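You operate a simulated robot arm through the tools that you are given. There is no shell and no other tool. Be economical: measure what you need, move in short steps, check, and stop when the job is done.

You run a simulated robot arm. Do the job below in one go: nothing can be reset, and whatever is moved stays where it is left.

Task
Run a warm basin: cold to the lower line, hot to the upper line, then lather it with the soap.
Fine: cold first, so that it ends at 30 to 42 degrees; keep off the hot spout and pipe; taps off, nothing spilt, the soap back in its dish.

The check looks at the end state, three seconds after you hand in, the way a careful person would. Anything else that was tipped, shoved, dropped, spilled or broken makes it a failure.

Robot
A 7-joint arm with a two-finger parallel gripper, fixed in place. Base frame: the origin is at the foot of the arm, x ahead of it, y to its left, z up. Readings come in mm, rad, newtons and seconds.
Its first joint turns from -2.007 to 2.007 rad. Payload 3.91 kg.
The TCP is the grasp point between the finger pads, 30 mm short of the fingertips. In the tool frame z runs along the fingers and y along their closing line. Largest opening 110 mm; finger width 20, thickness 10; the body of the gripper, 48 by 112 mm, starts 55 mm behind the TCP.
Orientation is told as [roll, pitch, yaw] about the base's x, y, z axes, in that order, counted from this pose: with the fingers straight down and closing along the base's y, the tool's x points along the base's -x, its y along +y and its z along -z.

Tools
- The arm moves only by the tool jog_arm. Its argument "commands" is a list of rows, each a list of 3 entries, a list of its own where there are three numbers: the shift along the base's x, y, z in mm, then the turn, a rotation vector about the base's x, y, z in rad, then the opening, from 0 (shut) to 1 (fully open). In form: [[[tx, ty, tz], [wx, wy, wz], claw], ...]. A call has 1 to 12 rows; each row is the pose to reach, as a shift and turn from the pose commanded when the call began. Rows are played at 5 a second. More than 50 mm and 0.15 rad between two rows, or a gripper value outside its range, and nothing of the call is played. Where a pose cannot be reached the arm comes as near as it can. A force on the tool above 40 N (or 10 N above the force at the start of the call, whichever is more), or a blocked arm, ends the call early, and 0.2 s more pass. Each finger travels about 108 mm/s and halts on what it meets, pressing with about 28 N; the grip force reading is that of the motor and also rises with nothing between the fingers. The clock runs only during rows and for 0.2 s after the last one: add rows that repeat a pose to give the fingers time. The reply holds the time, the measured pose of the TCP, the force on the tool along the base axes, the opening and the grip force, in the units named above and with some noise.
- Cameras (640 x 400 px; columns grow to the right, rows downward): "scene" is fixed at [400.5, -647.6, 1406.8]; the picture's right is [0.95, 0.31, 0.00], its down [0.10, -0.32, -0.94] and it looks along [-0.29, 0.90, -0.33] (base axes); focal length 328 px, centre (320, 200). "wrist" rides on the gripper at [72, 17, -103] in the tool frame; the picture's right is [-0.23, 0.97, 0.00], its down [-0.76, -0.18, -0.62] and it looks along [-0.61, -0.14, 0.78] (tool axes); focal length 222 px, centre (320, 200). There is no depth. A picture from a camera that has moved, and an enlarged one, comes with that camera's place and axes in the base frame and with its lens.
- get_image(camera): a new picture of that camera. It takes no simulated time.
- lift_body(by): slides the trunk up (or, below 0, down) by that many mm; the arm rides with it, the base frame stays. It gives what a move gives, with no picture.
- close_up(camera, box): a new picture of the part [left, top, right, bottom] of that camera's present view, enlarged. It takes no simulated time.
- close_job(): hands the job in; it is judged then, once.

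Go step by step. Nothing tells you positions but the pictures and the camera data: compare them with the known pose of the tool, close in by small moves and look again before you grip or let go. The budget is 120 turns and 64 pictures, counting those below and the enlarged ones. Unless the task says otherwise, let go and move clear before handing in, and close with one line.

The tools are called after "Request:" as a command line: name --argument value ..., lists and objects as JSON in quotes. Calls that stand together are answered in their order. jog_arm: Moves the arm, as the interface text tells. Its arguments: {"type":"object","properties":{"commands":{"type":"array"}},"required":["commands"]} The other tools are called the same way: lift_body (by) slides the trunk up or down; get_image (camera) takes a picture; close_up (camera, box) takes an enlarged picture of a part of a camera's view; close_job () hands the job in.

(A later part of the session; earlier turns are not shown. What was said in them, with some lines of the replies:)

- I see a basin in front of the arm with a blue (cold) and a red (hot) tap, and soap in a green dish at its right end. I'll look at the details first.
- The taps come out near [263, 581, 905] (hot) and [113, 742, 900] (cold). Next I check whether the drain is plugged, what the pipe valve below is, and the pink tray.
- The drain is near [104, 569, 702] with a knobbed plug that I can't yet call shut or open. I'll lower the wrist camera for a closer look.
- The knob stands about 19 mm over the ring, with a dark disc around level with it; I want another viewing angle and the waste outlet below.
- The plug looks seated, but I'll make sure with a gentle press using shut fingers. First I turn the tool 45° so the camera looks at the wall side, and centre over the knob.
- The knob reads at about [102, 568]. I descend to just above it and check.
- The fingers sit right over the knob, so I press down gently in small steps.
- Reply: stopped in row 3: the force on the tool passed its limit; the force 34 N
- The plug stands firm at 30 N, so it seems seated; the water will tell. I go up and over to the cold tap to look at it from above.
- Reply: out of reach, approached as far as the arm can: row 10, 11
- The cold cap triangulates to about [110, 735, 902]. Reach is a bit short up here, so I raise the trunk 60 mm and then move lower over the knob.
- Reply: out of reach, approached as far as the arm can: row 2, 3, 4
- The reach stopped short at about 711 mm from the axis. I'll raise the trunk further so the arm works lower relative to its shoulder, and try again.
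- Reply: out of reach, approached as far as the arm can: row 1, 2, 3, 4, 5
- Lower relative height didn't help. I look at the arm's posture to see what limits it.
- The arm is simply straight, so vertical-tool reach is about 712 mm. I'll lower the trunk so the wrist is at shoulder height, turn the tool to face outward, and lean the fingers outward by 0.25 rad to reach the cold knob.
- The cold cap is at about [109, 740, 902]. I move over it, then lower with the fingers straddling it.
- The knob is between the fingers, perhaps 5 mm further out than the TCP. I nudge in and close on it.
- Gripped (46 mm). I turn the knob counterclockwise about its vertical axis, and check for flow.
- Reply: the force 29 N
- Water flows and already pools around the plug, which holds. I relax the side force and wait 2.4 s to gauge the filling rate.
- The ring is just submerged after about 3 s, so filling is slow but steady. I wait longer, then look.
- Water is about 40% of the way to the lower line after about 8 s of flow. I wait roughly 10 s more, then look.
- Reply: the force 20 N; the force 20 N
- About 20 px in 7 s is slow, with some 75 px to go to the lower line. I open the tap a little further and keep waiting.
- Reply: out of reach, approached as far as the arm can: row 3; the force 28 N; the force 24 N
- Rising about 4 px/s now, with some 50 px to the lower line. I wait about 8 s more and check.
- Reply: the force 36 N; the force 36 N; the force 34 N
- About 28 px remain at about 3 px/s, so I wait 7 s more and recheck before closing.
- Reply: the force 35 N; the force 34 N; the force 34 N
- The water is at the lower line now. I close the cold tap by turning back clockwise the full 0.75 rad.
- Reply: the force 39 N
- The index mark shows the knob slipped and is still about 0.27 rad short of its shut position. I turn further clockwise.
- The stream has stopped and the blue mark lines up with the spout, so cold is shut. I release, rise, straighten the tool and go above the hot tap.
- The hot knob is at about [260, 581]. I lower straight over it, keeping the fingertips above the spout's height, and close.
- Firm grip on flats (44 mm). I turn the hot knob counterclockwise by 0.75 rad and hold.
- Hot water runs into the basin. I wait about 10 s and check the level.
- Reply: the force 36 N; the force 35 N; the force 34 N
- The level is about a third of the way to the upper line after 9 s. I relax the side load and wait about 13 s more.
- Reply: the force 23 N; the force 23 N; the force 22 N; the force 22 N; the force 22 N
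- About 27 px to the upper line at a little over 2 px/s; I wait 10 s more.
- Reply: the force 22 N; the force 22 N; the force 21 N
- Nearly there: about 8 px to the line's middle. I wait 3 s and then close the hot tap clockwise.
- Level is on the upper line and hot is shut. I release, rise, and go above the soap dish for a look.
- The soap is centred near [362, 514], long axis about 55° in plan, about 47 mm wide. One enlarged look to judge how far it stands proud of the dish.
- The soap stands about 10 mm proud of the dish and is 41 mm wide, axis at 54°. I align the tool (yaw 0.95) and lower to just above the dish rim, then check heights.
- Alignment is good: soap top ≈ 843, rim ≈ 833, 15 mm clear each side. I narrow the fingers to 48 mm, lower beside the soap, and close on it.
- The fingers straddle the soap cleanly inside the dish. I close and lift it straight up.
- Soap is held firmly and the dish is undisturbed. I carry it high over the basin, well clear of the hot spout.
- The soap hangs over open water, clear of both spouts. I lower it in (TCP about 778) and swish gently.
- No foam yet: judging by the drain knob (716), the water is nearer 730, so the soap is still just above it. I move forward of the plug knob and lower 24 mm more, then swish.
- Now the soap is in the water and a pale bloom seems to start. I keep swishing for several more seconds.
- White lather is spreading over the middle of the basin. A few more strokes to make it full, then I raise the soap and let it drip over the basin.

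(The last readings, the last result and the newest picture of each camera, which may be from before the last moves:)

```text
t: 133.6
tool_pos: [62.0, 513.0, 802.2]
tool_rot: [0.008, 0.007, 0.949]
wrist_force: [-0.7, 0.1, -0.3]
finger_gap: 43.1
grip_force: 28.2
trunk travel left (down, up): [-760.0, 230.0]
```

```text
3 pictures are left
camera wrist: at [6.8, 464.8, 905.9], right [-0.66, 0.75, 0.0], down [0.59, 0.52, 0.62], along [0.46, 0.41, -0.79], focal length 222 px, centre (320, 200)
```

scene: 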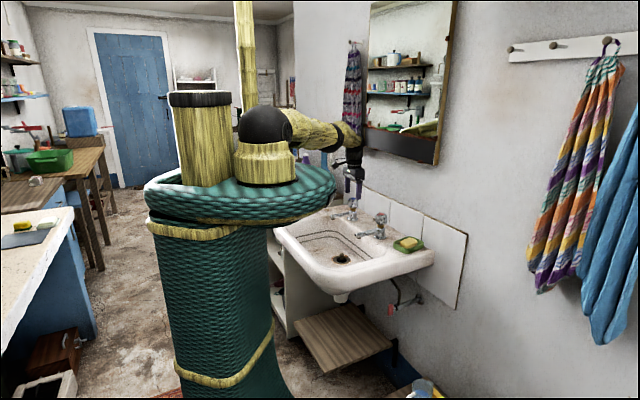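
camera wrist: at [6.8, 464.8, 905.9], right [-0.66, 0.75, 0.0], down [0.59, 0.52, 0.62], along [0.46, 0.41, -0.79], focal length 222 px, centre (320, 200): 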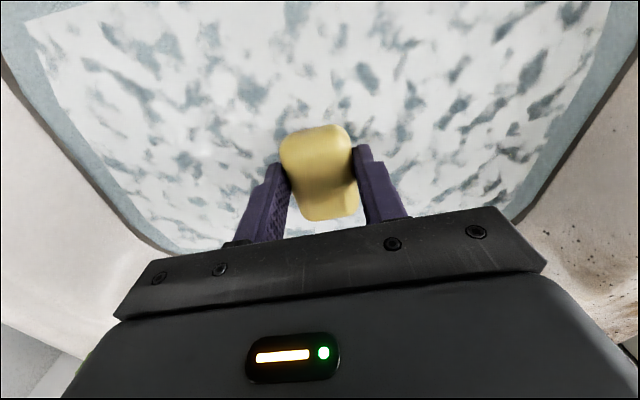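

Lather now covers the basin and the soap is held as before. I wait for drips, then carry it back along the same clear path to above the dish.

Request:
jog_arm --commands '[[[0, 0, 20], [0, 0, 0], 0.25], [[0, 0, 40], [0, 0, 0], 0.25], [[0, 0, 40], [0, 0, 0], 0.25], [[0, 0, 40], [0, 0, 0], 0.25], [[0, 0, 40], [0, 0, 0], 0.25], [[0, 0, 40], [0, 0, 0], 0.25], [[0, 0, 40], [0, 0, 0], 0.25], [[0, 0, 40], [0, 0, 0], 0.25], [[0, 0, 85], [0, 0, 0], 0.25], [[0, 0, 130], [0, 0, 0], 0.25], [[0, 0, 175], [0, 0, 0], 0.25], [[0, 0, 183], [0, 0, 0], 0.25]]'

Request:
jog_arm --commands '[[[40, -15, 0], [0, 0, 0], 0.25], [[80, -30, 0], [0, 0, 0], 0.25], [[125, -45, 0], [0, 0, 0], 0.25], [[170, -50, 0], [0, 0, 0], 0.25], [[215, -42, 0], [0, 0, 0], 0.25], [[258, -25, 0], [0, 0, 0], 0.25], [[305, 0, 0], [0, 0, 0], 0.25], [[305, 0, -40], [0, 0, 0], 0.25], [[305, 0, -75], [0, 0, 0], 0.25], [[305, 0, -95], [0, 0, 0], 0.25], [[305, 0, -95], [0, 0, 0], 0.25]]'

```text
t: 136.2
tool_pos: [62.0, 513.9, 985.4]
tool_rot: [0.006, 0.009, 0.95]
wrist_force: [0.5, 0.5, -1.1]
finger_gap: 43.2
grip_force: 28.0
trunk travel left (down, up): [-760.0, 230.0]
```

```text
refused: row 7 steps farther than a row can; nothing moved
```

Request:
jog_arm --commands '[[[40, -15, 0], [0, 0, 0], 0.25], [[80, -30, 0], [0, 0, 0], 0.25], [[125, -45, 0], [0, 0, 0], 0.25], [[170, -50, 0], [0, 0, 0], 0.25], [[210, -42, 0], [0, 0, 0], 0.25], [[245, -30, 0], [0, 0, 0], 0.25], [[278, -14, 0], [0, 0, 0], 0.25], [[304.5, 0, 0], [0, 0, 0], 0.25], [[304.5, 0, -40], [0, 0, 0], 0.25], [[304.5, 0, -75], [0, 0, 0], 0.25], [[304.5, 0, -90], [0, 0, 0], 0.25], [[304.5, 0, -90], [0, 0, 0], 0.25]]'

Request:
get_image --camera "wrist"

```text
t: 138.8
tool_pos: [365.6, 513.1, 896.1]
tool_rot: [0.006, 0.005, 0.948]
wrist_force: [-0.2, 0.5, -1.0]
finger_gap: 43.1
grip_force: 28.1
trunk travel left (down, up): [-760.0, 230.0]
```

```text
2 pictures are left
camera wrist: at [311.2, 464.8, 999.6], right [-0.66, 0.75, 0.0], down [0.59, 0.52, 0.62], along [0.46, 0.41, -0.79], focal length 222 px, centre (320, 200)
```

wrist: 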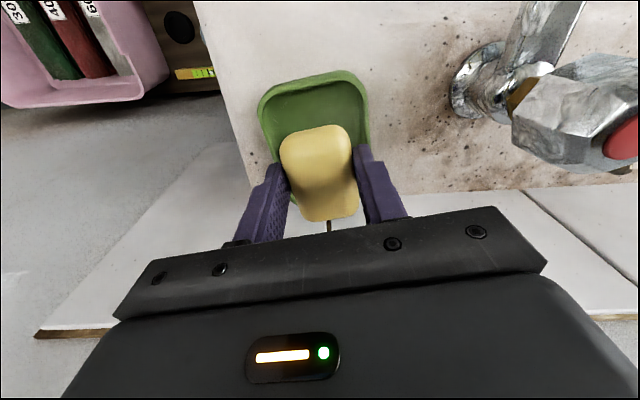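

Dish and soap line up as at pick-up. I lower to the same height, open just enough, and lift away.

Request:
jog_arm --commands '[[[1, 0, -15], [0, 0, 0], 0.25], [[1, 0, -28], [0, 0, 0], 0.25], [[1, 0, -35], [0, 0, 0], 0.25], [[1, 0, -38.5], [0, 0, 0], 0.25], [[1, 0, -38.5], [0, 0, 0], 0.25], [[1, 0, -38.5], [0, 0, 0], 0.42], [[1, 0, -38.5], [0, 0, 0], 0.44], [[1, 0, -38.5], [0, 0, 0], 0.44], [[1, 0, -30], [0, 0, 0], 0.44], [[1, 0, -15], [0, 0, 0], 0.44], [[1, 0, 15], [0, 0, 0], 0.44], [[1, 0, 60], [0, 0, 0], 0.44]]'

Request:
jog_arm --commands '[[[0, -10, 40], [0, 0, 0], 0.5], [[-20, -40, 70], [0, 0, 0], 0.5], [[-40, -75, 90], [0, 0, 0], 0.5], [[-60, -110, 100], [0, 0, 0], 0.5]]'

Request:
close_up --camera "scene" --box '[310, 180, 440, 280]'

```text
t: 141.4
tool_pos: [366.8, 515.7, 956.9]
tool_rot: [0.006, 0.005, 0.95]
wrist_force: [-0.9, 0.0, 0.6]
finger_gap: 48.5
grip_force: 0.1
trunk travel left (down, up): [-760.0, 230.0]
```

```text
t: 142.4
tool_pos: [308.3, 403.7, 1055.3]
tool_rot: [0.005, 0.004, 0.949]
wrist_force: [-0.9, -0.1, 0.3]
finger_gap: 55.1
grip_force: 0.0
trunk travel left (down, up): [-760.0, 230.0]
```

```text
4.00 times, centred on (375, 230) of scene
camera zoom: at [400.5, -647.6, 1406.8], right [0.95, 0.31, 0.0], down [0.1, -0.32, -0.94], along [-0.29, 0.9, -0.33], focal length 1312 px, centre (100, 80)
```

zoom: 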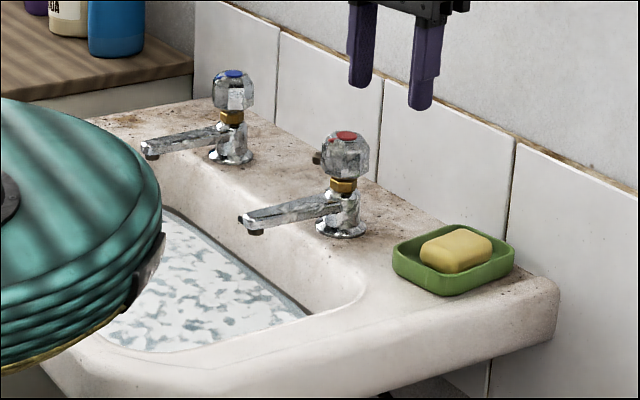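

Both taps are off, lather covers the water at the upper line, the soap is back in its dish and the arm is clear. I hand in.

Request:
close_job

```text
The job is handed in.
```

The basin is filled with cold to the lower line and then hot to the upper line, and lather covers the water. Both taps are off, the soap is back in its dish, and I saw nothing spilt. I couldn't measure the water temperature, so 30 to 42 degrees rests on filling to the two lines.
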